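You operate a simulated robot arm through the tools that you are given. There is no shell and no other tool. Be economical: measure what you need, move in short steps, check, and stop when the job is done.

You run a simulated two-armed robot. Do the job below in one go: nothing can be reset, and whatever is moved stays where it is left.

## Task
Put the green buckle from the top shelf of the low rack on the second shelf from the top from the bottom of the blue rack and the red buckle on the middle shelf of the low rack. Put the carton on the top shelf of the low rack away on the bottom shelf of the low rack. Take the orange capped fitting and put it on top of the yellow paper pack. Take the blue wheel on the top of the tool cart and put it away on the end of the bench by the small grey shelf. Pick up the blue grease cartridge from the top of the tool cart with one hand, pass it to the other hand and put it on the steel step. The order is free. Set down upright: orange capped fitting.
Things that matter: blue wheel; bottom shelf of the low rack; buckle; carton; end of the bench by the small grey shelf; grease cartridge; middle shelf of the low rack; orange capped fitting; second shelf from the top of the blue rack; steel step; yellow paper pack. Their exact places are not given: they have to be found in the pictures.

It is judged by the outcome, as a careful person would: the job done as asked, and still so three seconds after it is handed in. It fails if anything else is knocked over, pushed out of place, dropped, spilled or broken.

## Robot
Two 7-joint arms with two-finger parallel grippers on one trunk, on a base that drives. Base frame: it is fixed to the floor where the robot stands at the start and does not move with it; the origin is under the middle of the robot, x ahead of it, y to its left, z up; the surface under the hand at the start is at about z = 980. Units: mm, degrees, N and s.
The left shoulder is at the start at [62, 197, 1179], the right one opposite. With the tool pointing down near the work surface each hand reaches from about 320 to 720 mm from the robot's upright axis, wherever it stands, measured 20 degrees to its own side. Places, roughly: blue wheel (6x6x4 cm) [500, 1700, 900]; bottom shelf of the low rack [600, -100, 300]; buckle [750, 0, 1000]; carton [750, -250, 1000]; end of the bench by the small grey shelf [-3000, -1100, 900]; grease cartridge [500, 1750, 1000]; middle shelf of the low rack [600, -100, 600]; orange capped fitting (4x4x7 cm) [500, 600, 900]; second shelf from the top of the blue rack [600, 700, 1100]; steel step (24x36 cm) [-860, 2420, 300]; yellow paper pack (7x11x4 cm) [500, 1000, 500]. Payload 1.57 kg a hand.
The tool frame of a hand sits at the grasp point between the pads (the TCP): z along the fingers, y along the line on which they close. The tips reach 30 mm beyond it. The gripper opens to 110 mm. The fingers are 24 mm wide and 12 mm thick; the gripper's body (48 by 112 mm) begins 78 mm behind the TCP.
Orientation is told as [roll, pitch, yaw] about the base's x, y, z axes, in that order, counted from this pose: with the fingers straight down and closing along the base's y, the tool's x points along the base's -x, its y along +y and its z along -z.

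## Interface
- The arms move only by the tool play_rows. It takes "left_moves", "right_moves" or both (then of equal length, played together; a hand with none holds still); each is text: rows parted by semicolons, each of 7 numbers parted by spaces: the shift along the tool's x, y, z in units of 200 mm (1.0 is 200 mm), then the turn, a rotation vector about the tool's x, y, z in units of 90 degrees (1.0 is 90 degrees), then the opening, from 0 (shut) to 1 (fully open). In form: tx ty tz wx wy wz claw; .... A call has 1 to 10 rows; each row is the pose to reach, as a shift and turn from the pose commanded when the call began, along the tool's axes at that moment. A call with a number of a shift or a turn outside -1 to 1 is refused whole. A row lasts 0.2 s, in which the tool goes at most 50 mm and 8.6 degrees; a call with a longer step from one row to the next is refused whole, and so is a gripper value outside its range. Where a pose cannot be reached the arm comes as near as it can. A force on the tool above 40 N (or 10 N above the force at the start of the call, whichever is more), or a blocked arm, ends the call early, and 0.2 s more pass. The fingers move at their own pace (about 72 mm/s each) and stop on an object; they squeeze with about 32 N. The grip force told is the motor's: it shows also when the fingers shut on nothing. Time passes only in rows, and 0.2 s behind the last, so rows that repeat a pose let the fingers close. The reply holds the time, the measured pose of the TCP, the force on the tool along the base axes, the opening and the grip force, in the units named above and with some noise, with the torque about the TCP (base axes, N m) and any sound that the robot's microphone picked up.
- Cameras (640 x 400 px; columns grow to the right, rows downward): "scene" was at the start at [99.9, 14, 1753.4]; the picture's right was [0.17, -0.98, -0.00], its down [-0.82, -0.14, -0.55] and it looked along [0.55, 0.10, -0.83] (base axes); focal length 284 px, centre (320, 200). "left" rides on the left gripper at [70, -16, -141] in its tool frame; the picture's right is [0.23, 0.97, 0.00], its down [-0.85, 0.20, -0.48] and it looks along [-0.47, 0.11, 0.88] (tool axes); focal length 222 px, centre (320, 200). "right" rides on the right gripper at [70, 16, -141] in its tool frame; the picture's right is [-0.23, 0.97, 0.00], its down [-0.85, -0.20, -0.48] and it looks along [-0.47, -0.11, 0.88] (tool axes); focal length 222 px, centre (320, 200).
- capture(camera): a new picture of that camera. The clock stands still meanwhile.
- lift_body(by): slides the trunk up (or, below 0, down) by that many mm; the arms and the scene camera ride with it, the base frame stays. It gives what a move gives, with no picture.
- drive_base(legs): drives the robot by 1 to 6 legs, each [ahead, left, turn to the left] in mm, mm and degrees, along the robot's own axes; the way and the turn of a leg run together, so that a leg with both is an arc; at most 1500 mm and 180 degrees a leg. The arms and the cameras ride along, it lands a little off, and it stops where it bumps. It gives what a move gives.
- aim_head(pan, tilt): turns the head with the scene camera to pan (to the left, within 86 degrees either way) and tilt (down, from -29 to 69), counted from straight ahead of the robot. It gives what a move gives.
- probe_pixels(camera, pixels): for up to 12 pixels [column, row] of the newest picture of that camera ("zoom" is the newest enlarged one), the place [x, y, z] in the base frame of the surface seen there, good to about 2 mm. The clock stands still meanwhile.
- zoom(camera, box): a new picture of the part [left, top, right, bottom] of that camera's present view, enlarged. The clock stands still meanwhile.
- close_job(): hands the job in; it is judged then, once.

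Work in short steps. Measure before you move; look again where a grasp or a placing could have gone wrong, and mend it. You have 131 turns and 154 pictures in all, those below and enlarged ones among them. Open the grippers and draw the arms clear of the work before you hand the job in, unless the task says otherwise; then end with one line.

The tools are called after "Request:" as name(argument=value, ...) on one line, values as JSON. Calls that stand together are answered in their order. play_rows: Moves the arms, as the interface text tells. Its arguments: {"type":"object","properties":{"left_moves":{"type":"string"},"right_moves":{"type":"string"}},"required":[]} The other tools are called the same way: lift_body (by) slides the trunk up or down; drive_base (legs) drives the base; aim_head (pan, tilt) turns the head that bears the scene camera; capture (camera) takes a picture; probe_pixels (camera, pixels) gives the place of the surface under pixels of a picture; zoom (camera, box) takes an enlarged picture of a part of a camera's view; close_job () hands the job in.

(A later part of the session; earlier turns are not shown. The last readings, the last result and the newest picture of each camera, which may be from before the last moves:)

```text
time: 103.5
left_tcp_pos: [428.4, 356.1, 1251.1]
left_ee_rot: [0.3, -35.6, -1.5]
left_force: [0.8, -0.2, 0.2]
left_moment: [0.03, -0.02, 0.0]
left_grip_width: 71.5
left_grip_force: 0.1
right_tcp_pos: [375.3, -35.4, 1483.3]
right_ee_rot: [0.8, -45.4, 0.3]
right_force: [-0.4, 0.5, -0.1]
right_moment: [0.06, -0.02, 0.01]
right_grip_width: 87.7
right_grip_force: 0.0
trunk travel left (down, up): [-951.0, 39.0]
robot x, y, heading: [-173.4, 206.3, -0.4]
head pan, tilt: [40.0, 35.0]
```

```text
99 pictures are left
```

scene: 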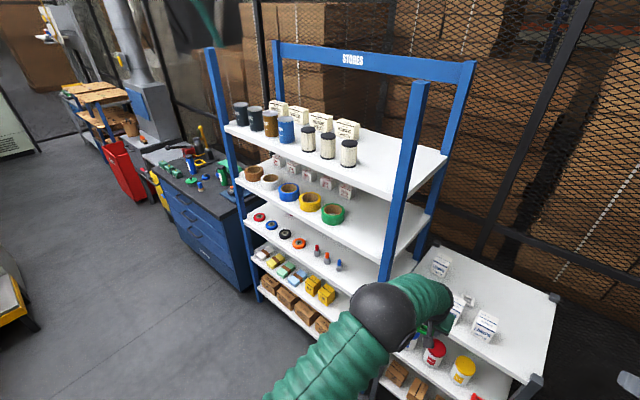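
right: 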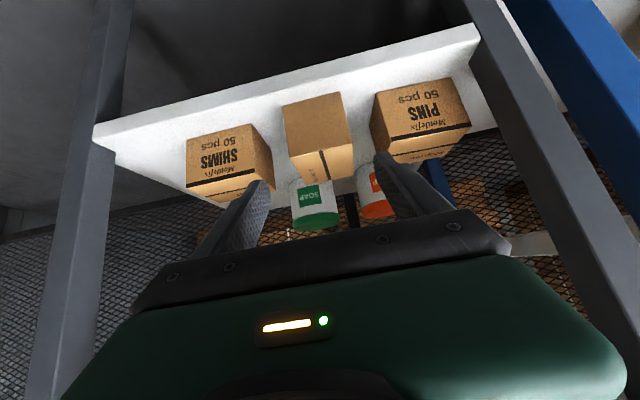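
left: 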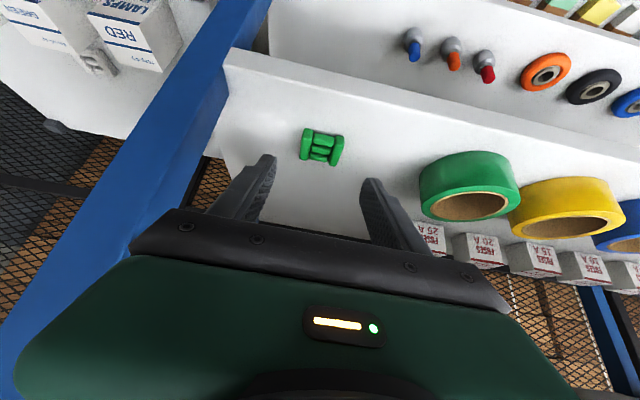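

Green buckle sits flat on the second shelf. I back off, move left 215 mm, lower the trunk and look at the orange capped fitting.

Request:
drive_base(legs=[[-170, 0, 0.4], [0, 215, 0]])

Request:
lift_body(by=-300)

Request:
play_rows(left_moves="0 0 0 -.005 -.05 -.01 .65; 0 0 0 -.01 -.1 -.014 .65; 0 0 0 -.01 -.1 -.014 .65")

Request:
capture(camera="left")

Request:
capture(camera="scene")

```text
time: 106.2
left_tcp_pos: [257.1, 567.1, 1250.5]
left_ee_rot: [0.8, -35.4, -1.1]
left_force: [0.7, -0.2, 0.6]
left_moment: [0.08, -0.01, 0.07]
left_grip_width: 71.5
left_grip_force: 0.1
right_tcp_pos: [209.1, 172.0, 1479.2]
right_ee_rot: [1.5, -45.1, 0.5]
right_force: [0.0, -0.8, -0.4]
right_moment: [0.02, -0.02, -0.02]
right_grip_width: 88.0
right_grip_force: 0.1
trunk travel left (down, up): [-951.0, 39.0]
robot x, y, heading: [-348.1, 416.7, 0.5]
head pan, tilt: [40.0, 35.0]
```

```text
time: 109.2
left_tcp_pos: [257.0, 579.3, 950.0]
left_ee_rot: [0.1, -35.5, -0.6]
left_force: [-1.0, 0.3, 1.2]
left_moment: [0.0, -0.01, 0.01]
left_grip_width: 71.5
left_grip_force: 0.0
right_tcp_pos: [207.5, 188.8, 1182.9]
right_ee_rot: [0.7, -45.4, 1.3]
right_force: [0.6, 0.0, 0.3]
right_moment: [0.02, 0.02, 0.01]
right_grip_width: 88.1
right_grip_force: 0.0
trunk travel left (down, up): [-651.0, 339.0]
robot x, y, heading: [-348.9, 417.8, 0.3]
head pan, tilt: [40.0, 35.0]
```

```text
time: 110.0
left_tcp_pos: [256.8, 578.7, 948.9]
left_ee_rot: [0.1, -44.5, 0.9]
left_force: [1.1, -0.4, 0.0]
left_moment: [0.03, -0.01, -0.02]
left_grip_width: 71.3
left_grip_force: 0.1
right_tcp_pos: [208.9, 185.9, 1182.2]
right_ee_rot: [0.8, -45.2, 1.1]
right_force: [1.0, 0.1, -0.4]
right_moment: [0.02, 0.0, -0.02]
right_grip_width: 87.7
right_grip_force: 0.0
trunk travel left (down, up): [-651.0, 339.0]
robot x, y, heading: [-348.1, 420.0, 0.4]
head pan, tilt: [40.0, 35.0]
```

```text
98 pictures are left
```

left: 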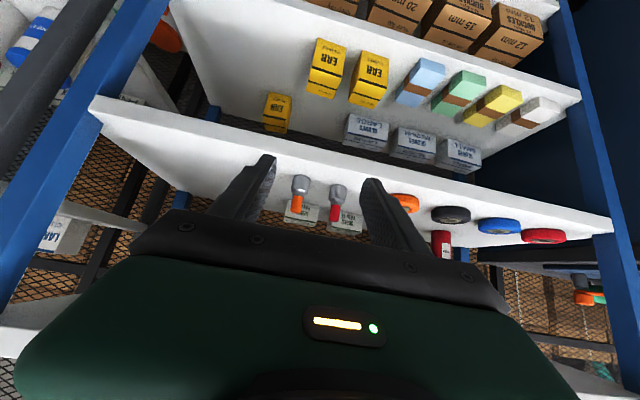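

```text
97 pictures are left
```

scene: 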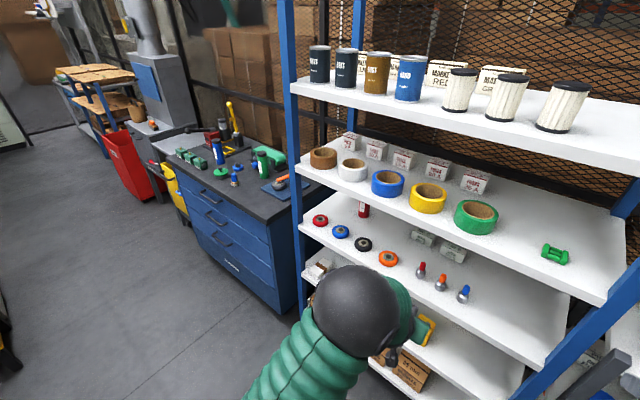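

I zoom on the fittings in both views and measure the orange one and the packs.

Request:
zoom(camera="scene", box=[390, 240, 500, 310])

Request:
probe_pixels(camera="zoom", pixels=[[288, 205], [290, 235], [273, 260], [310, 265], [292, 285], [180, 195], [425, 310], [290, 190]])

Request:
zoom(camera="left", box=[380, 50, 580, 175])

Request:
probe_pixels(camera="zoom", pixels=[[270, 190], [330, 215], [320, 125], [420, 150], [370, 170], [415, 200], [330, 245], [440, 130], [270, 130], [160, 80], [380, 240]])

```text
5.71 times, centred on (445, 275) of scene
```

zoom: 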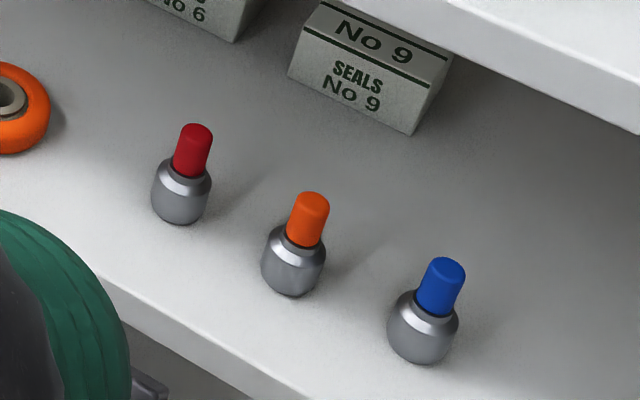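

```text
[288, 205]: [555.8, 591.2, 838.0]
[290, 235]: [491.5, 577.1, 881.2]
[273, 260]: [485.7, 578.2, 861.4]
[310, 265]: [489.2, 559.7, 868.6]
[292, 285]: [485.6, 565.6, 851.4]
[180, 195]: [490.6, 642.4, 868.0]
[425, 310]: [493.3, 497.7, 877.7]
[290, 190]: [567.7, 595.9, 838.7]
```

```text
3.20 times, centred on (480, 112) of left
```

zoom: 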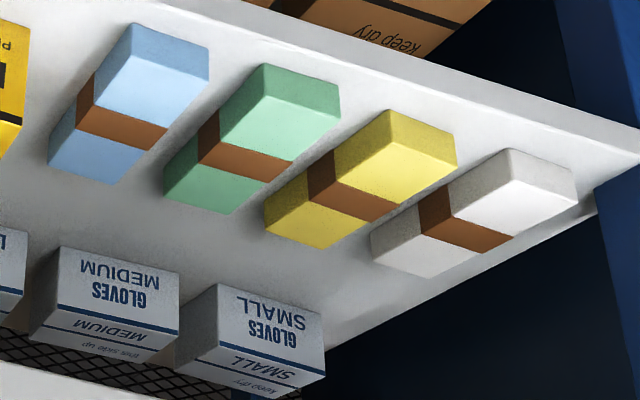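

```text
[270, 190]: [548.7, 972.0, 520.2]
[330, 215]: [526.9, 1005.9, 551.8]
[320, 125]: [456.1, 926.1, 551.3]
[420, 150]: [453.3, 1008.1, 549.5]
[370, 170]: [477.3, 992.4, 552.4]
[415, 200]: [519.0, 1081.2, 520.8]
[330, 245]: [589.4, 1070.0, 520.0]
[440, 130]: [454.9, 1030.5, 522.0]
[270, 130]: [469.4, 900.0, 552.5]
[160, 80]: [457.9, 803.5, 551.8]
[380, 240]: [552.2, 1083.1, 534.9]
```

Fitting body centre about (505,571), Ø≈38, z 838-878 with cap above. I drive ahead 150 mm and narrow the opening to pass between its neighbours.

Request:
drive_base(legs=[[150, 0, -0.4]])

Request:
play_rows(left_moves="0 0 0 0 0 0 .5; 0 0 0 0 0 0 .5")

Request:
zoom(camera="left", box=[200, 80, 440, 230])

```text
time: 111.4
left_tcp_pos: [407.2, 572.6, 950.6]
left_ee_rot: [0.0, -44.5, 0.4]
left_force: [0.4, 0.5, 0.0]
left_moment: [-0.03, -0.02, -0.02]
left_grip_width: 71.7
left_grip_force: 0.0
right_tcp_pos: [353.7, 180.9, 1184.2]
right_ee_rot: [0.7, -45.5, 0.6]
right_force: [0.5, 0.1, -0.2]
right_moment: [-0.01, 0.0, 0.0]
right_grip_width: 87.5
right_grip_force: 0.0
trunk travel left (down, up): [-651.0, 339.0]
robot x, y, heading: [-195.4, 419.1, -0.6]
head pan, tilt: [40.0, 35.0]
```

```text
time: 112.0
left_tcp_pos: [406.7, 572.8, 949.7]
left_ee_rot: [0.0, -44.5, 0.4]
left_force: [-0.3, -0.9, 0.1]
left_moment: [-0.04, -0.02, -0.03]
left_grip_width: 55.0
left_grip_force: 0.1
right_tcp_pos: [354.7, 181.0, 1183.5]
right_ee_rot: [0.7, -45.3, 0.5]
right_force: [-0.1, 0.0, -0.3]
right_moment: [-0.02, 0.01, -0.03]
right_grip_width: 88.0
right_grip_force: 0.1
trunk travel left (down, up): [-651.0, 339.0]
robot x, y, heading: [-193.7, 418.6, -0.3]
head pan, tilt: [40.0, 35.0]
```

```text
2.67 times, centred on (320, 155) of left
```

zoom: 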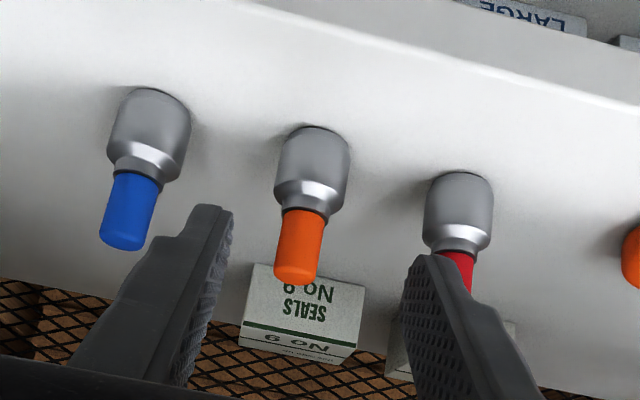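

Request:
probe_pixels(camera="zoom", pixels=[[283, 165], [345, 168], [312, 150], [312, 175], [296, 270], [190, 140], [425, 215]])

```text
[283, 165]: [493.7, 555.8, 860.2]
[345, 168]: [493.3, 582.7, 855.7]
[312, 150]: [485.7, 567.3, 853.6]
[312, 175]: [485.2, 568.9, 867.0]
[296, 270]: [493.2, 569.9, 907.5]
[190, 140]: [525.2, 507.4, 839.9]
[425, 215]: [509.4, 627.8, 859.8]
```

Fitting axis at (502,569.5). I go in along the fingers to TCP (493,569.5,871) and close.

Request:
play_rows(left_moves="-.008 -.01 .15 0 0 0 .5; -.015 -.02 .3 0 0 0 .5; -.022 -.02 .44 0 0 0 .5; -.027 -.02 .53 0 0 0 .5; -.03 -.02 .583 0 0 0 .5; -.03 -.02 .583 0 0 0 .5")

Request:
zoom(camera="left", box=[200, 80, 440, 230])

```text
time: 113.4
left_tcp_pos: [491.5, 570.4, 872.3]
left_ee_rot: [0.0, -44.6, 0.3]
left_force: [0.4, 0.9, -0.2]
left_moment: [-0.01, -0.04, 0.01]
left_grip_width: 55.0
left_grip_force: 0.0
right_tcp_pos: [355.4, 180.9, 1183.4]
right_ee_rot: [0.8, -45.3, 0.5]
right_force: [-0.5, -0.1, -0.2]
right_moment: [-0.02, 0.0, -0.05]
right_grip_width: 88.2
right_grip_force: 0.0
trunk travel left (down, up): [-651.0, 339.0]
robot x, y, heading: [-198.8, 418.7, -0.6]
head pan, tilt: [40.0, 35.0]
```

```text
2.67 times, centred on (320, 155) of left
```

zoom: 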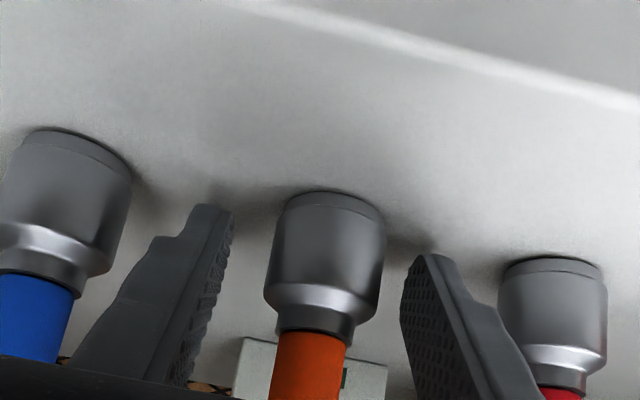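

The fitting sits centred between the pads. I close and then raise the trunk 40 mm.

Request:
play_rows(left_moves="0 0 0 0 0 0 0; 0 0 0 0 0 0 0; 0 0 0 0 0 0 0; 0 0 0 0 0 0 0")

Request:
lift_body(by=70)

Request:
zoom(camera="left", box=[200, 80, 440, 230])

```text
time: 114.4
left_tcp_pos: [492.3, 569.2, 872.5]
left_ee_rot: [0.0, -44.4, 0.3]
left_force: [0.5, -0.3, 0.2]
left_moment: [0.0, -0.01, -0.03]
left_grip_width: 31.8
left_grip_force: 31.9
right_tcp_pos: [356.0, 181.3, 1182.6]
right_ee_rot: [0.7, -45.3, 0.6]
right_force: [0.1, -0.1, 0.4]
right_moment: [-0.01, 0.0, -0.03]
right_grip_width: 88.0
right_grip_force: 0.1
trunk travel left (down, up): [-651.0, 339.0]
robot x, y, heading: [-195.5, 420.4, -0.1]
head pan, tilt: [40.0, 35.0]
```

```text
time: 115.5
left_tcp_pos: [493.2, 568.7, 941.1]
left_ee_rot: [0.1, -44.5, 0.4]
left_force: [0.1, 0.0, -0.7]
left_moment: [0.04, 0.01, 0.02]
left_grip_width: 31.6
left_grip_force: 31.6
right_tcp_pos: [356.2, 181.5, 1253.4]
right_ee_rot: [0.8, -45.3, 0.4]
right_force: [0.8, 0.0, 0.9]
right_moment: [-0.02, 0.0, -0.02]
right_grip_width: 88.0
right_grip_force: 0.0
trunk travel left (down, up): [-721.0, 269.0]
robot x, y, heading: [-191.9, 417.6, -0.4]
head pan, tilt: [40.0, 35.0]
```

```text
2.67 times, centred on (320, 155) of left
```

zoom: 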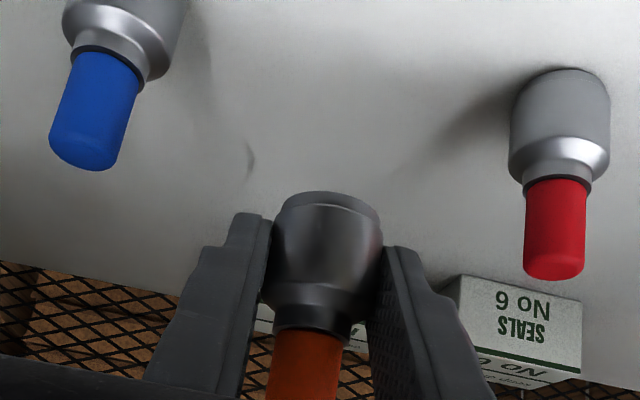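

Held upright (31.6 mm). I back out, move left to the yellow pack and lower the trunk to look at it.

Request:
drive_base(legs=[[-190, 0, 0], [0, 425, 0]])

Request:
lift_body(by=-285)

Request:
capture(camera="left")

Request:
capture(camera="scene")

```text
time: 119.3
left_tcp_pos: [298.0, 1012.9, 943.1]
left_ee_rot: [0.4, -44.5, 0.8]
left_force: [-0.6, -1.1, -0.7]
left_moment: [0.05, 0.0, -0.01]
left_grip_width: 32.2
left_grip_force: 31.9
right_tcp_pos: [167.1, 622.4, 1251.6]
right_ee_rot: [1.2, -45.3, 1.0]
right_force: [-0.6, -0.1, 0.6]
right_moment: [-0.03, -0.02, -0.01]
right_grip_width: 88.1
right_grip_force: 0.0
trunk travel left (down, up): [-721.0, 269.0]
robot x, y, heading: [-388.9, 859.4, 0.4]
head pan, tilt: [40.0, 35.0]
```

```text
time: 122.2
left_tcp_pos: [297.0, 1017.3, 657.9]
left_ee_rot: [0.0, -44.5, 1.1]
left_force: [0.7, 0.7, -0.2]
left_moment: [-0.04, 0.04, 0.01]
left_grip_width: 31.9
left_grip_force: 32.1
right_tcp_pos: [165.1, 629.4, 969.7]
right_ee_rot: [0.7, -45.3, 1.3]
right_force: [-0.2, -0.8, -0.7]
right_moment: [0.0, 0.0, 0.0]
right_grip_width: 88.0
right_grip_force: 0.0
trunk travel left (down, up): [-436.0, 554.0]
robot x, y, heading: [-385.8, 859.5, 0.7]
head pan, tilt: [40.0, 35.0]
```

```text
91 pictures are left
```

left: 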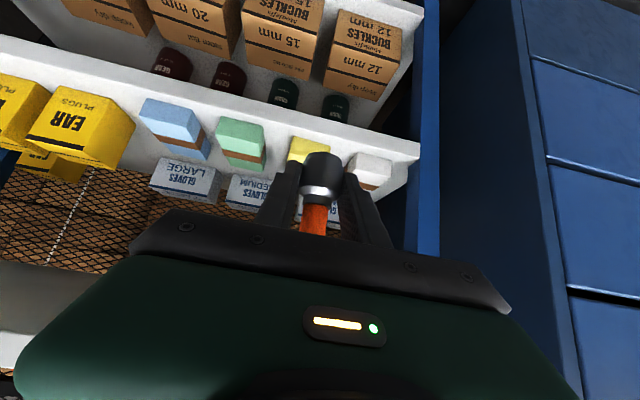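

```text
90 pictures are left
```

scene: 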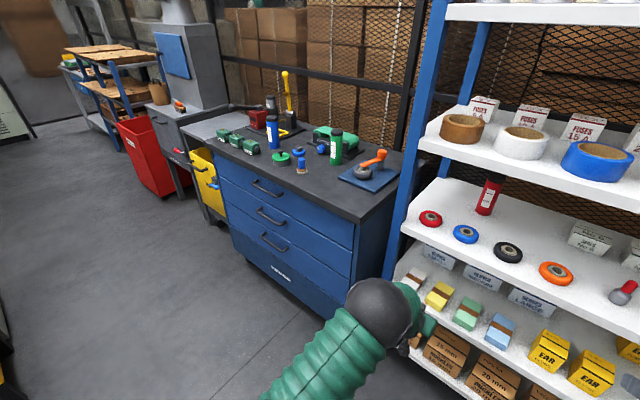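

I zoom on the yellow pack in the scene view to get its top edges.

Request:
zoom(camera="scene", box=[395, 255, 491, 315])

Request:
probe_pixels(camera="zoom", pixels=[[250, 255], [320, 290], [340, 255], [290, 225], [310, 185], [390, 215], [375, 240], [210, 275]])

```text
6.67 times, centred on (443, 285) of scene
```

zoom: 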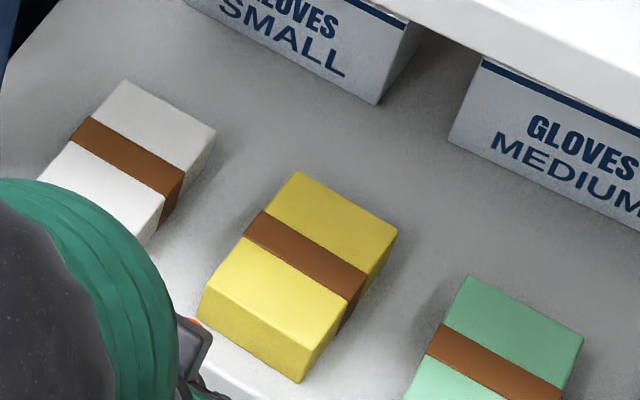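

```text
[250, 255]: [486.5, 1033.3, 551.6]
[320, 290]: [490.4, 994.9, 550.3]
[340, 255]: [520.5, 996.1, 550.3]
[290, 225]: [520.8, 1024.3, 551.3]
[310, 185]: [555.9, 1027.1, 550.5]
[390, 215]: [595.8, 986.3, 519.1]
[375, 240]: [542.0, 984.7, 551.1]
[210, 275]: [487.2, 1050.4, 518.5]
```

Request:
probe_pixels(camera="zoom", pixels=[[298, 178], [390, 232], [217, 287], [302, 340], [302, 258]])

```text
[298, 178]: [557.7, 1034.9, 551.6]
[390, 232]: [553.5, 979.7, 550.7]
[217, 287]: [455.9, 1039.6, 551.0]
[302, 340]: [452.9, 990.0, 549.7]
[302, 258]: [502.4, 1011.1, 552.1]
```

Pack top centre is (504,1011,551). I drive ahead 190 mm, keeping the fitting 70 mm above the pack.

Request:
drive_base(legs=[[190, 0, -0.7]])

Request:
capture(camera="left")

```text
time: 123.7
left_tcp_pos: [486.3, 1007.4, 657.4]
left_ee_rot: [0.0, -44.6, 0.2]
left_force: [0.4, 0.7, -0.8]
left_moment: [0.02, -0.01, 0.01]
left_grip_width: 31.9
left_grip_force: 32.1
right_tcp_pos: [348.8, 620.6, 967.8]
right_ee_rot: [0.7, -45.3, 0.4]
right_force: [-0.1, 0.6, 0.3]
right_moment: [0.03, -0.01, 0.0]
right_grip_width: 88.1
right_grip_force: 0.1
trunk travel left (down, up): [-436.0, 554.0]
robot x, y, heading: [-200.8, 858.6, -0.5]
head pan, tilt: [40.0, 35.0]
```

```text
88 pictures are left
```

left: 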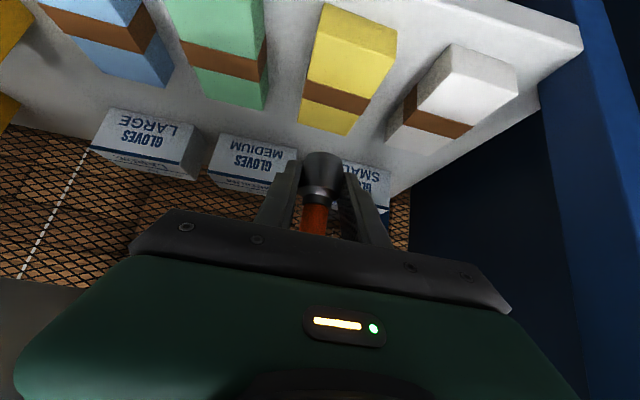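

I shift 8 mm ahead, 4 mm left and lower 66 mm to just above the pack.

Request:
play_rows(left_moves="-.028 .018 .028 0 0 0 0; .09 .018 .148 0 0 0 0; .16 .018 .22 0 0 0 0; .2 .018 .26 0 0 0 0; .2 .018 .26 0 0 0 0")

Request:
zoom(camera="left", box=[200, 80, 440, 230])

```text
time: 124.9
left_tcp_pos: [493.2, 1010.5, 591.5]
left_ee_rot: [0.0, -44.6, 0.3]
left_force: [0.1, -0.3, -1.0]
left_moment: [0.04, 0.0, -0.02]
left_grip_width: 31.8
left_grip_force: 31.6
right_tcp_pos: [345.5, 620.4, 968.7]
right_ee_rot: [0.7, -45.4, 0.5]
right_force: [0.9, 0.4, -0.2]
right_moment: [0.0, 0.01, -0.01]
right_grip_width: 88.0
right_grip_force: 0.1
trunk travel left (down, up): [-436.0, 554.0]
robot x, y, heading: [-207.6, 857.1, -0.3]
head pan, tilt: [40.0, 35.0]
```

```text
2.67 times, centred on (320, 155) of left
```

zoom: 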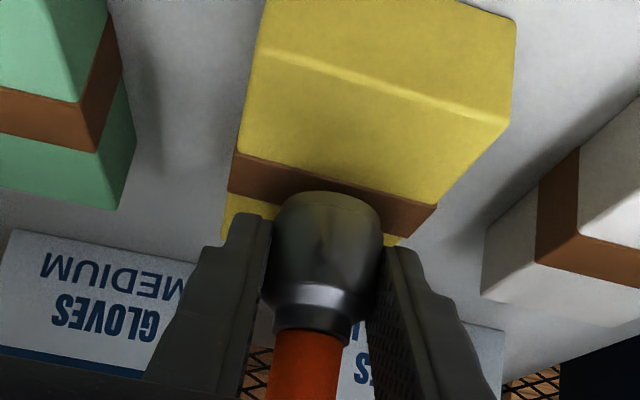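

Centred over the pack. I lower in small steps to touch.

Request:
play_rows(left_moves=".007 0 .007 0 0 0 0; .014 0 .014 0 0 0 0; .018 0 .018 0 0 0 0; .018 0 .018 0 0 0 0")

```text
time: 125.9
left_tcp_pos: [492.9, 1010.7, 587.2]
left_ee_rot: [0.0, -44.6, 0.2]
left_force: [-0.1, -0.6, -0.6]
left_moment: [0.0, 0.01, 0.05]
left_grip_width: 32.0
left_grip_force: 31.8
right_tcp_pos: [346.7, 620.8, 969.4]
right_ee_rot: [0.7, -45.4, 0.5]
right_force: [-0.3, 0.8, -0.4]
right_moment: [0.0, -0.04, 0.02]
right_grip_width: 88.2
right_grip_force: 0.0
trunk travel left (down, up): [-436.0, 554.0]
robot x, y, heading: [-200.0, 864.0, -0.1]
head pan, tilt: [40.0, 35.0]
```

Request:
play_rows(left_moves=".005 0 .005 0 0 0 0; .009 0 .009 0 0 0 0; .009 0 .009 0 0 0 0")

```text
time: 126.7
left_tcp_pos: [492.6, 1011.1, 585.6]
left_ee_rot: [0.0, -44.6, 0.2]
left_force: [0.1, -0.1, -0.2]
left_moment: [0.01, 0.03, 0.0]
left_grip_width: 31.8
left_grip_force: 32.1
right_tcp_pos: [346.6, 620.8, 968.7]
right_ee_rot: [0.7, -45.4, 0.4]
right_force: [-0.7, 0.2, 0.5]
right_moment: [-0.01, 0.0, 0.03]
right_grip_width: 87.9
right_grip_force: 0.0
trunk travel left (down, up): [-436.0, 554.0]
robot x, y, heading: [-203.7, 861.1, -0.4]
head pan, tilt: [40.0, 35.0]
```

Not touching yet (585.6); another 2 mm.

Request:
play_rows(left_moves=".004 0 .004 0 0 0 0; .008 0 .008 0 0 0 0; .008 0 .008 0 0 0 0")

```text
time: 127.5
left_tcp_pos: [493.2, 1010.8, 584.0]
left_ee_rot: [0.0, -44.7, 0.3]
left_force: [0.0, -1.4, 3.6]
left_moment: [0.04, -0.05, 0.0]
left_grip_width: 31.6
left_grip_force: 31.8
right_tcp_pos: [346.1, 620.6, 970.4]
right_ee_rot: [0.6, -45.3, 0.4]
right_force: [-0.5, 0.5, 0.2]
right_moment: [0.0, -0.01, 0.02]
right_grip_width: 88.1
right_grip_force: 0.0
trunk travel left (down, up): [-436.0, 554.0]
robot x, y, heading: [-202.7, 861.7, 0.0]
head pan, tilt: [40.0, 35.0]
```

Contact. I release and back out slowly along the fingers.

Request:
play_rows(left_moves="0 0 0 0 0 0 .35; 0 0 0 0 0 0 .45; 0 0 0 0 0 0 .5; 0 0 0 0 0 0 .5; 0 0 -.05 0 0 0 .5; 0 0 -.15 0 0 0 .5; 0 0 -.3 0 0 0 .5; 0 0 -.45 0 0 0 .5; 0 0 -.6 0 0 0 .5")

Request:
capture(camera="left")

```text
time: 129.5
left_tcp_pos: [403.4, 1013.2, 673.0]
left_ee_rot: [0.0, -44.6, 0.1]
left_force: [0.0, -0.1, 0.5]
left_moment: [0.0, -0.03, 0.01]
left_grip_width: 54.9
left_grip_force: 0.1
right_tcp_pos: [346.0, 620.1, 968.8]
right_ee_rot: [0.7, -45.4, 0.3]
right_force: [0.9, 0.6, 0.3]
right_moment: [-0.02, -0.06, 0.01]
right_grip_width: 88.1
right_grip_force: 0.1
trunk travel left (down, up): [-436.0, 554.0]
robot x, y, heading: [-202.7, 863.2, -0.3]
head pan, tilt: [40.0, 35.0]
```

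```text
86 pictures are left
```

left: 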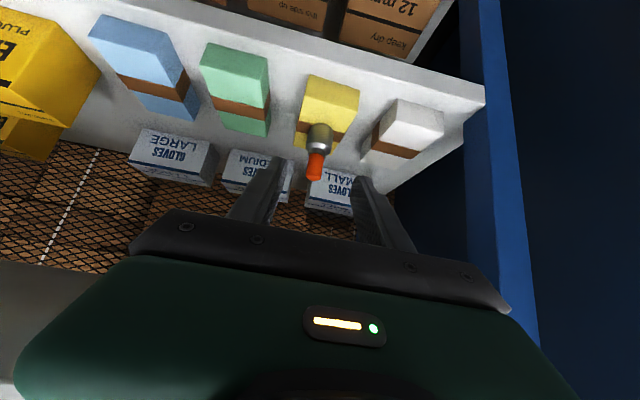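

Fitting stands upright on the yellow pack. I back off, raise the trunk and drive left toward the tool cart for a look.

Request:
drive_base(legs=[[-200, 0, 0.3], [0, 600, 0]])

Request:
lift_body(by=400)

Request:
aim_head(pan=10, tilt=45)

Request:
capture(camera="scene")

```text
time: 134.1
left_tcp_pos: [212.4, 1601.1, 672.0]
left_ee_rot: [0.2, -44.5, -0.2]
left_force: [0.6, -0.8, -0.5]
left_moment: [0.0, 0.02, -0.03]
left_grip_width: 54.9
left_grip_force: 0.0
right_tcp_pos: [152.2, 1210.5, 967.4]
right_ee_rot: [0.9, -45.3, 0.0]
right_force: [0.2, -0.4, 0.4]
right_moment: [0.0, 0.02, 0.03]
right_grip_width: 88.1
right_grip_force: 0.0
trunk travel left (down, up): [-436.0, 554.0]
robot x, y, heading: [-392.1, 1456.7, -0.6]
head pan, tilt: [40.0, 35.0]
```

```text
time: 137.9
left_tcp_pos: [212.3, 1603.5, 1072.4]
left_ee_rot: [0.0, -44.7, 0.0]
left_force: [0.3, 0.0, 0.6]
left_moment: [0.01, 0.01, 0.02]
left_grip_width: 55.3
left_grip_force: 0.0
right_tcp_pos: [151.6, 1212.7, 1369.8]
right_ee_rot: [0.7, -45.4, 0.1]
right_force: [-0.6, -0.5, -0.1]
right_moment: [-0.04, 0.01, -0.01]
right_grip_width: 88.1
right_grip_force: 0.1
trunk travel left (down, up): [-836.0, 154.0]
robot x, y, heading: [-392.8, 1451.2, -0.4]
head pan, tilt: [40.0, 35.0]
```

```text
time: 138.8
left_tcp_pos: [212.5, 1602.7, 1070.5]
left_ee_rot: [0.1, -44.7, 0.0]
left_force: [0.7, -0.7, 0.3]
left_moment: [-0.01, -0.01, 0.01]
left_grip_width: 55.0
left_grip_force: 0.1
right_tcp_pos: [151.1, 1212.2, 1370.2]
right_ee_rot: [0.7, -45.5, 0.1]
right_force: [0.5, 0.3, -0.5]
right_moment: [-0.01, -0.01, 0.01]
right_grip_width: 87.9
right_grip_force: 0.0
trunk travel left (down, up): [-836.0, 154.0]
robot x, y, heading: [-394.8, 1453.2, -0.7]
head pan, tilt: [10.0, 45.0]
```

```text
85 pictures are left
```

scene: 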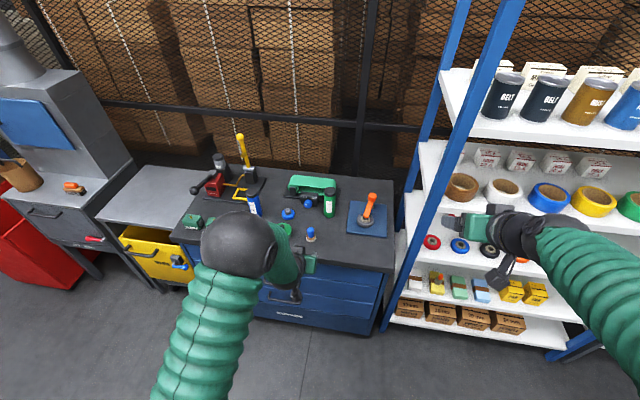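

I zoom on the cart top.

Request:
zoom(camera="scene", box=[180, 140, 400, 280])

Request:
zoom(camera="left", box=[120, 0, 640, 280])

```text
2.86 times, centred on (290, 210) of scene
```

zoom: 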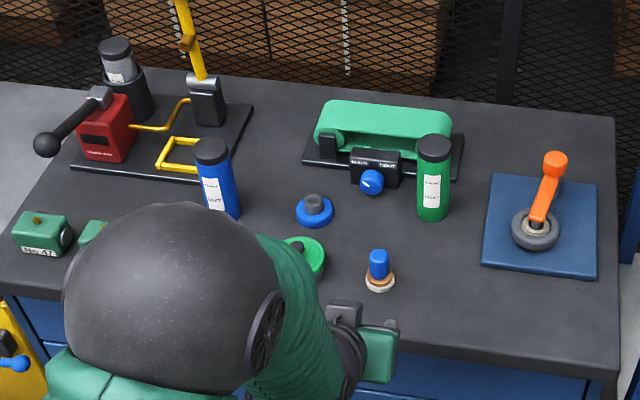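

```text
1.23 times, centred on (380, 140) of left
```

zoom: 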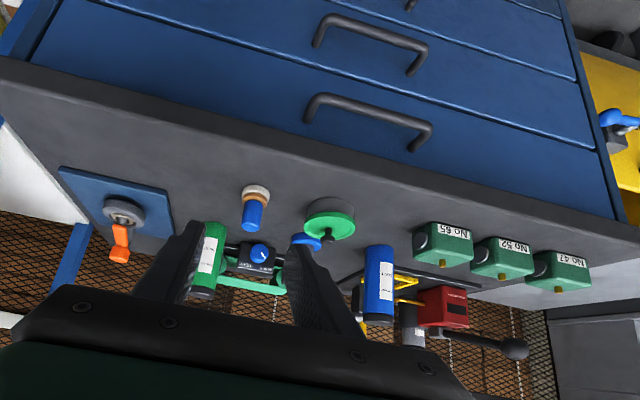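

Request:
zoom(camera="scene", box=[240, 180, 336, 240])

Request:
probe_pixels(camera="scene", pixels=[[253, 187], [254, 197], [256, 213], [258, 218], [288, 209], [288, 216], [283, 214], [293, 214], [310, 236], [284, 226], [262, 208]])

```text
6.67 times, centred on (288, 210) of scene
```

zoom: 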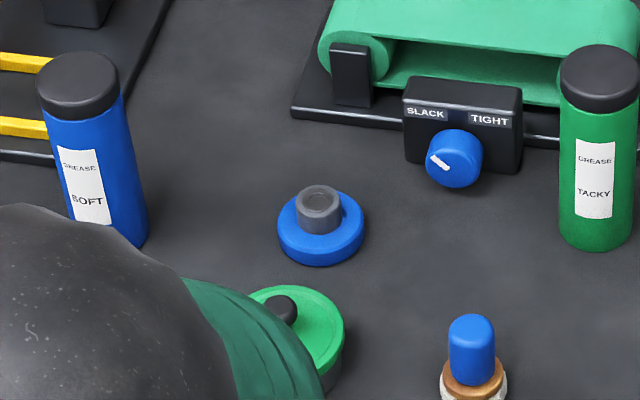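

```text
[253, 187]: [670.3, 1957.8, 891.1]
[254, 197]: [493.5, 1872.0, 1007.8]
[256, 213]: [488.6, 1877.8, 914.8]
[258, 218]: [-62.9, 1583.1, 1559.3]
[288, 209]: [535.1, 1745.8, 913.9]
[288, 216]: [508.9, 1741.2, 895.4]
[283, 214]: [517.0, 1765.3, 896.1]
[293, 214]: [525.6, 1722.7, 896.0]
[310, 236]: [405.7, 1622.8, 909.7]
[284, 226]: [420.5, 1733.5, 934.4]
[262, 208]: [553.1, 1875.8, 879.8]
```

Cart top z≈880; blue wheel at (530,1744), grease cartridge at (515,1873), about 140 tall. I drive left 270 mm and raise the left hand out of the view line to inspect.

Request:
drive_base(legs=[[0, 270, 0.6]])

Request:
play_rows(left_moves="0 0 0 0 -.085 0 .7; 0 0 0 0 -.17 0 .7; 0 0 0 0 -.17 0 .7")

Request:
aim_head(pan=5, tilt=45)

Request:
zoom(camera="scene", box=[180, 120, 440, 290])

Request:
zoom(camera="left", box=[120, 0, 520, 250])

```text
time: 140.8
left_tcp_pos: [211.9, 1875.6, 1072.5]
left_ee_rot: [0.7, -44.7, -0.1]
left_force: [-0.5, -2.1, 0.7]
left_moment: [0.07, 0.01, 0.07]
left_grip_width: 55.0
left_grip_force: 0.2
right_tcp_pos: [156.6, 1482.1, 1367.8]
right_ee_rot: [1.4, -45.5, 0.2]
right_force: [0.2, -0.8, 0.1]
right_moment: [0.01, -0.02, 0.03]
right_grip_width: 88.0
right_grip_force: 0.0
trunk travel left (down, up): [-836.0, 154.0]
robot x, y, heading: [-393.3, 1733.8, 0.1]
head pan, tilt: [10.0, 45.0]
```

```text
time: 141.6
left_tcp_pos: [210.1, 1879.9, 1073.7]
left_ee_rot: [0.2, -60.2, 0.1]
left_force: [0.5, -0.5, -0.1]
left_moment: [0.03, 0.0, 0.02]
left_grip_width: 76.9
left_grip_force: 0.1
right_tcp_pos: [155.6, 1487.3, 1369.8]
right_ee_rot: [1.0, -45.5, 0.3]
right_force: [0.5, 1.0, -0.4]
right_moment: [0.02, 0.03, 0.01]
right_grip_width: 88.2
right_grip_force: 0.0
trunk travel left (down, up): [-836.0, 154.0]
robot x, y, heading: [-395.9, 1728.5, 0.1]
head pan, tilt: [10.0, 45.0]
```

```text
time: 142.2
left_tcp_pos: [210.8, 1889.2, 1071.5]
left_ee_rot: [-0.4, -60.2, 0.8]
left_force: [-0.1, 0.7, 1.2]
left_moment: [0.01, 0.01, 0.0]
left_grip_width: 76.7
left_grip_force: 0.1
right_tcp_pos: [154.1, 1498.4, 1371.2]
right_ee_rot: [0.6, -45.5, 0.8]
right_force: [0.1, -0.1, 0.1]
right_moment: [-0.03, 0.01, -0.04]
right_grip_width: 88.0
right_grip_force: 0.1
trunk travel left (down, up): [-836.0, 154.0]
robot x, y, heading: [-394.2, 1733.1, 0.0]
head pan, tilt: [5.0, 45.0]
```

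```text
2.35 times, centred on (310, 205) of scene
```

zoom: 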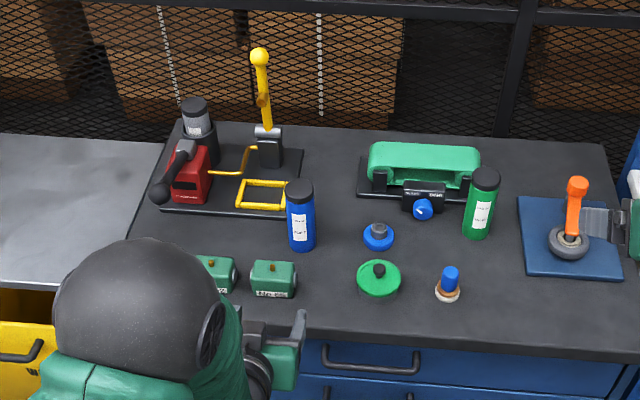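

```text
1.60 times, centred on (320, 125) of left
```

zoom: 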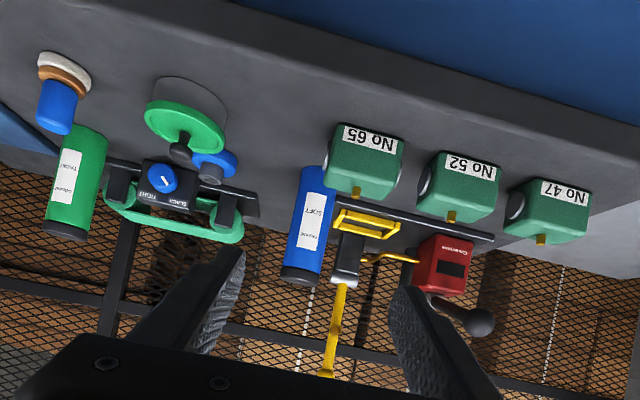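

Request:
probe_pixels(camera="zoom", pixels=[[300, 185], [322, 225], [287, 245], [300, 278], [365, 145], [355, 190], [370, 215], [440, 262], [345, 265], [310, 170], [305, 240], [335, 375]])

```text
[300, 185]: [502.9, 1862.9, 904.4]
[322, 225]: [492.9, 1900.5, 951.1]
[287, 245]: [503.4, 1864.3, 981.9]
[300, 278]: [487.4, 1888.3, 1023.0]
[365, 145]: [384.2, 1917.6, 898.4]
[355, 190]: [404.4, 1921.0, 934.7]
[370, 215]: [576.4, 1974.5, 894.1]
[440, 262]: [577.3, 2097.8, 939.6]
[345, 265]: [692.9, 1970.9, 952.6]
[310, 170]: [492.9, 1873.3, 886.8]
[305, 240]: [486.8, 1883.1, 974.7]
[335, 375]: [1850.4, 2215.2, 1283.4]
```

Cartridge axis at about (510,1881), top ≈1025; the No 65 box in front is only 935 high. I lower the trunk 86 mm and drive ahead 220 mm.

Request:
lift_body(by=-84)

Request:
drive_base(legs=[[220, 0, 0]])

Request:
capture(camera="left")

Request:
capture(camera="scene")

```text
time: 143.4
left_tcp_pos: [209.7, 1882.1, 990.0]
left_ee_rot: [0.2, -60.2, 0.2]
left_force: [-0.2, -0.8, 0.1]
left_moment: [0.0, -0.03, 0.04]
left_grip_width: 77.0
left_grip_force: 0.0
right_tcp_pos: [154.4, 1490.0, 1285.4]
right_ee_rot: [0.8, -45.5, 0.5]
right_force: [0.9, -0.9, -0.4]
right_moment: [-0.01, 0.0, -0.02]
right_grip_width: 87.9
right_grip_force: 0.1
trunk travel left (down, up): [-752.0, 238.0]
robot x, y, heading: [-395.0, 1730.2, -0.1]
head pan, tilt: [5.0, 45.0]
```

```text
time: 145.1
left_tcp_pos: [428.6, 1884.9, 992.1]
left_ee_rot: [0.1, -60.3, 0.5]
left_force: [-1.0, -0.6, 0.7]
left_moment: [0.01, 0.0, 0.02]
left_grip_width: 77.2
left_grip_force: 0.1
right_tcp_pos: [371.9, 1493.1, 1287.7]
right_ee_rot: [0.6, -45.6, 0.8]
right_force: [0.1, -0.2, 0.0]
right_moment: [0.01, 0.01, -0.02]
right_grip_width: 87.7
right_grip_force: 0.1
trunk travel left (down, up): [-752.0, 238.0]
robot x, y, heading: [-179.9, 1730.9, 0.0]
head pan, tilt: [5.0, 45.0]
```

```text
79 pictures are left
```

left: 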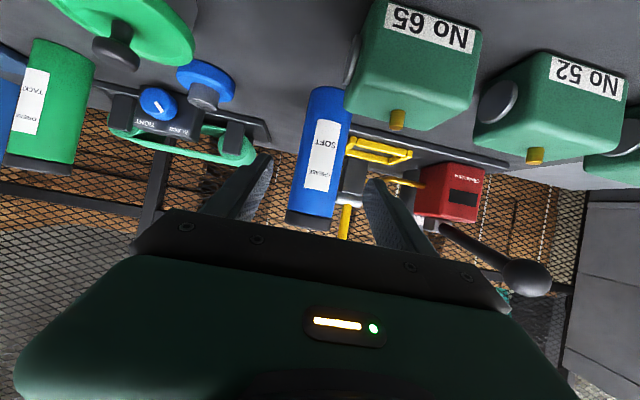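

```text
78 pictures are left
```

scene: 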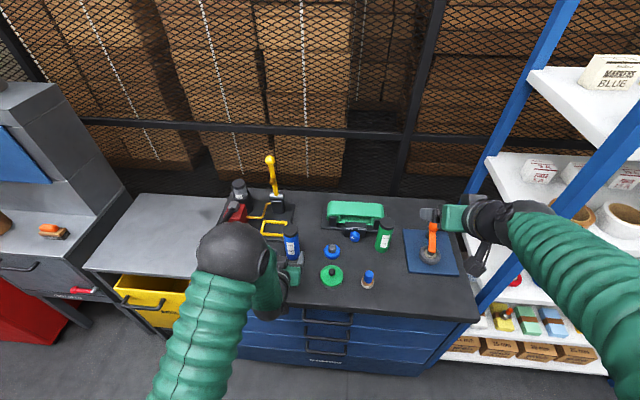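

Request:
probe_pixels(camera="left", pixels=[[306, 150], [345, 150], [325, 150], [322, 200], [305, 215], [398, 120]])

```text
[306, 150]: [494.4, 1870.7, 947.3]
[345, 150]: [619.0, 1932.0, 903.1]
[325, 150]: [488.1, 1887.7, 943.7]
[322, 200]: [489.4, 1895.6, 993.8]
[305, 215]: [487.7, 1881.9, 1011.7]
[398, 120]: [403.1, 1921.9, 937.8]
```

Cartridge axis (511.5,1885) aligned with the hand. I move in 72 mm and close.

Request:
play_rows(left_moves="-.053 0 .11 0 0 0 .7; -.105 0 .22 0 0 0 .7; -.158 0 .327 0 0 0 .7; -.158 0 .327 0 0 0 .7; -.158 0 .327 0 0 0 0; -.158 0 .327 0 0 0 0; -.158 0 .327 0 0 0 0; -.158 0 .327 0 0 0 0")

Request:
capture(camera="left")

```text
time: 146.9
left_tcp_pos: [502.0, 1885.8, 986.3]
left_ee_rot: [0.0, -60.1, 0.4]
left_force: [-0.3, 1.3, -1.1]
left_moment: [-0.13, 0.12, -0.03]
left_grip_width: 49.9
left_grip_force: 32.5
right_tcp_pos: [376.1, 1494.6, 1287.2]
right_ee_rot: [0.7, -45.5, 0.8]
right_force: [0.9, -0.3, 0.5]
right_moment: [-0.01, 0.01, 0.01]
right_grip_width: 88.1
right_grip_force: 0.0
trunk travel left (down, up): [-752.0, 238.0]
robot x, y, heading: [-172.5, 1728.0, 0.2]
head pan, tilt: [5.0, 45.0]
```

```text
77 pictures are left
```

left: 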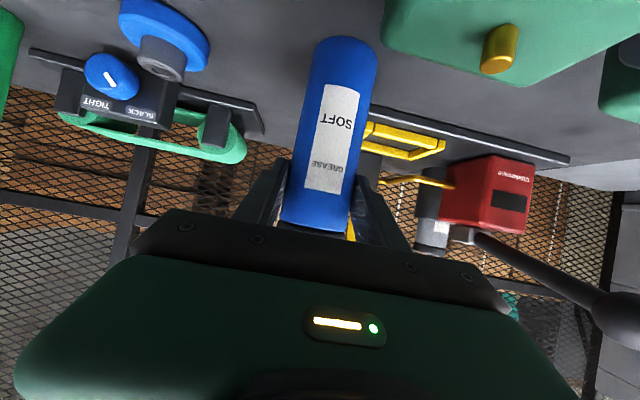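

Gripped. I lift 120 mm and drive back 350 mm.

Request:
lift_body(by=120)

Request:
drive_base(legs=[[-400, 0, 0]])

Request:
aim_head(pan=0, tilt=50)

Request:
capture(camera="scene")

```text
time: 148.4
left_tcp_pos: [504.1, 1886.3, 1105.2]
left_ee_rot: [0.0, -60.1, 0.5]
left_force: [0.1, 0.5, -4.8]
left_moment: [0.06, 0.05, 0.05]
left_grip_width: 50.1
left_grip_force: 31.7
right_tcp_pos: [376.4, 1494.5, 1406.6]
right_ee_rot: [0.7, -45.5, 0.8]
right_force: [-0.2, 0.0, 0.6]
right_moment: [-0.03, -0.05, 0.0]
right_grip_width: 87.9
right_grip_force: 0.1
trunk travel left (down, up): [-872.0, 118.0]
robot x, y, heading: [-173.9, 1729.7, 0.3]
head pan, tilt: [5.0, 45.0]
```

```text
time: 150.9
left_tcp_pos: [118.5, 1880.3, 1104.3]
left_ee_rot: [0.1, -59.9, -0.1]
left_force: [-1.4, -1.1, -3.6]
left_moment: [-0.26, 0.02, -0.14]
left_grip_width: 49.9
left_grip_force: 32.6
right_tcp_pos: [-10.5, 1489.9, 1405.3]
right_ee_rot: [0.8, -45.3, 0.2]
right_force: [-0.4, 1.0, 0.2]
right_moment: [0.01, 0.02, 0.02]
right_grip_width: 88.2
right_grip_force: 0.1
trunk travel left (down, up): [-872.0, 118.0]
robot x, y, heading: [-558.8, 1728.7, -0.3]
head pan, tilt: [5.0, 45.0]
```

```text
time: 151.5
left_tcp_pos: [115.8, 1879.9, 1104.4]
left_ee_rot: [0.0, -60.0, 0.0]
left_force: [-0.6, 1.1, -3.6]
left_moment: [0.2, -0.02, 0.08]
left_grip_width: 50.1
left_grip_force: 32.0
right_tcp_pos: [-14.5, 1489.6, 1405.0]
right_ee_rot: [0.8, -45.6, 0.1]
right_force: [0.3, 0.6, -1.0]
right_moment: [0.02, -0.02, -0.04]
right_grip_width: 88.0
right_grip_force: 0.1
trunk travel left (down, up): [-872.0, 118.0]
robot x, y, heading: [-564.7, 1729.0, -0.2]
head pan, tilt: [0.0, 50.0]
```

```text
76 pictures are left
```

scene: 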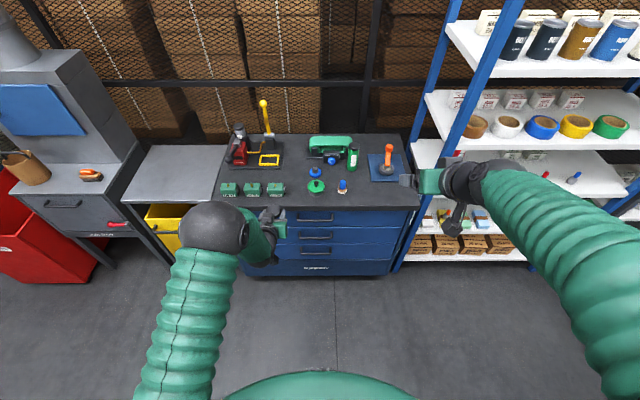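

Clear space here. I turn the left hand to yaw -45° with the cartridge in front of the robot's middle, and bring the right hand down and tilted.

Request:
play_rows(left_moves=".053 -.12 -.092 .072 0 .042 0; .107 -.24 -.185 .144 0 .083 0; .16 -.36 -.277 .217 0 .125 0; .213 -.48 -.369 .289 0 .167 0; .267 -.6 -.462 .361 0 .208 0; .32 -.72 -.554 .433 0 .25 0; .32 -.72 -.554 .433 0 .25 0")

Request:
play_rows(right_moves=".185 .06 .097 0 -.032 0 .8; .369 .12 .195 0 -.064 0 .8; .554 .18 .292 0 -.097 0 .8; .738 .24 .39 0 -.129 0 .8; .923 .3 .487 0 -.161 0 .8; .923 .3 .487 0 -.161 0 .8")

Request:
capture(camera="scene")

Request:
capture(camera="right")

```text
time: 153.1
left_tcp_pos: [-14.1, 1735.2, 1106.7]
left_ee_rot: [0.4, -60.2, -45.3]
left_force: [-0.3, -0.7, -4.4]
left_moment: [0.0, 0.02, 0.01]
left_grip_width: 50.4
left_grip_force: 31.5
right_tcp_pos: [-17.1, 1489.9, 1408.3]
right_ee_rot: [0.8, -45.6, 0.3]
right_force: [0.2, 0.4, -0.6]
right_moment: [0.04, 0.0, 0.0]
right_grip_width: 87.9
right_grip_force: 0.2
trunk travel left (down, up): [-872.0, 118.0]
robot x, y, heading: [-560.8, 1731.2, -0.3]
head pan, tilt: [0.0, 50.0]
```

```text
time: 154.5
left_tcp_pos: [-15.7, 1734.1, 1105.3]
left_ee_rot: [0.5, -60.2, -45.5]
left_force: [0.0, 1.0, -4.4]
left_moment: [0.05, -0.01, 0.03]
left_grip_width: 50.2
left_grip_force: 32.6
right_tcp_pos: [-58.7, 1487.8, 1208.3]
right_ee_rot: [1.3, -60.1, 0.0]
right_force: [-0.5, 0.4, 0.5]
right_moment: [0.0, 0.0, 0.01]
right_grip_width: 88.1
right_grip_force: 0.0
right hand out of reach, approached as far as the arm can: row 2, 3, 4, 5, 6
trunk travel left (down, up): [-872.0, 118.0]
robot x, y, heading: [-563.2, 1730.1, -0.3]
head pan, tilt: [0.0, 50.0]
```

```text
75 pictures are left
```

scene: 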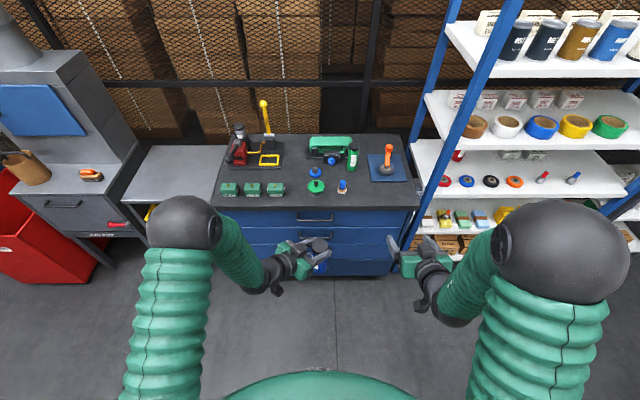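

```text
74 pictures are left
```

right: 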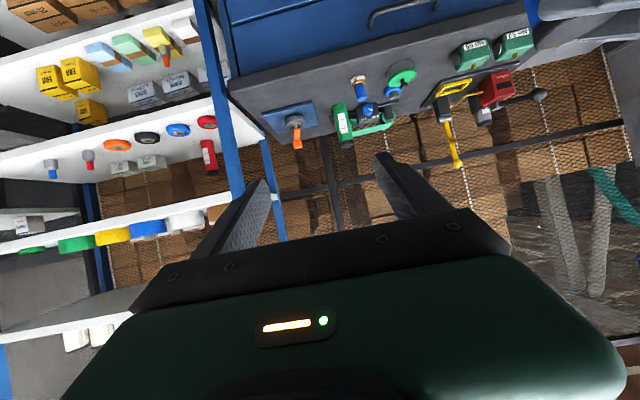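

Right hand was slightly too close to the robot, so I move the handover point 80 mm further out, and bring the right hand to a pre-grasp 100 mm off at yaw +45°.

Request:
play_rows(left_moves="-.07 .142 .122 0 0 0 0; -.14 .283 .245 0 0 0 0; -.14 .283 .245 0 0 0 0")

Request:
play_rows(right_moves=".095 .14 .113 -.072 0 -.042 .75; .191 .28 .226 -.144 0 -.083 .75; .286 .42 .338 -.217 0 -.125 .75; .382 .56 .451 -.289 0 -.167 .75; .478 .7 .564 -.361 0 -.208 .75; .573 .84 .677 -.433 0 -.25 .75; .573 .84 .677 -.433 0 -.25 .75")

Request:
capture(camera="scene")

Request:
capture(camera="right")

```text
time: 155.3
left_tcp_pos: [64.7, 1737.0, 1109.9]
left_ee_rot: [0.5, -60.3, -45.3]
left_force: [0.2, 0.3, -3.7]
left_moment: [0.05, 0.08, 0.01]
left_grip_width: 50.2
left_grip_force: 31.8
right_tcp_pos: [-57.1, 1488.0, 1208.8]
right_ee_rot: [1.4, -60.1, 0.1]
right_force: [-0.4, 0.7, 0.1]
right_moment: [-0.01, -0.02, -0.02]
right_grip_width: 87.9
right_grip_force: 0.1
trunk travel left (down, up): [-872.0, 118.0]
robot x, y, heading: [-562.0, 1731.9, -0.2]
head pan, tilt: [0.0, 50.0]
```

```text
time: 156.9
left_tcp_pos: [65.0, 1736.1, 1106.6]
left_ee_rot: [0.4, -60.2, -45.4]
left_force: [-0.1, 0.4, -4.4]
left_moment: [0.06, 0.03, -0.02]
left_grip_width: 50.2
left_grip_force: 32.1
right_tcp_pos: [1.6, 1660.1, 1044.7]
right_ee_rot: [0.6, -60.4, 45.3]
right_force: [-0.8, 0.3, 0.8]
right_moment: [-0.01, -0.01, 0.01]
right_grip_width: 82.8
right_grip_force: 0.0
trunk travel left (down, up): [-872.0, 118.0]
robot x, y, heading: [-561.8, 1730.3, -0.2]
head pan, tilt: [0.0, 50.0]
```

```text
73 pictures are left
```

scene: 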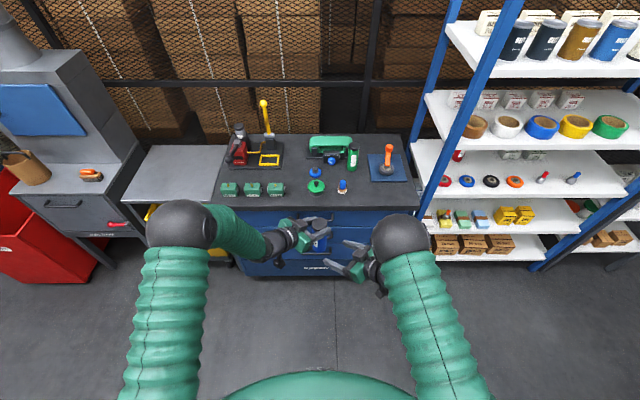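

```text
72 pictures are left
```

right: 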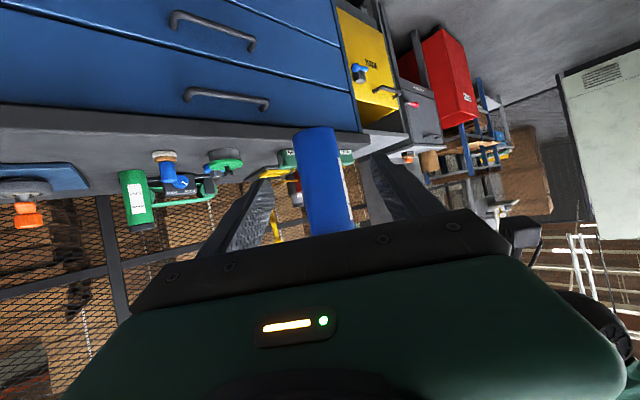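

The cartridge lies between the right fingers. I probe it for the exact axis.

Request:
probe_pixels(camera="right", pixels=[[302, 165], [318, 165], [335, 165], [315, 132], [325, 200]])

```text
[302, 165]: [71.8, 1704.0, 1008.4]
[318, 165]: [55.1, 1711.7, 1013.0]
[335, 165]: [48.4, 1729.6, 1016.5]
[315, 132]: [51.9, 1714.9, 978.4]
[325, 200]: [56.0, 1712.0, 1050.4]
```

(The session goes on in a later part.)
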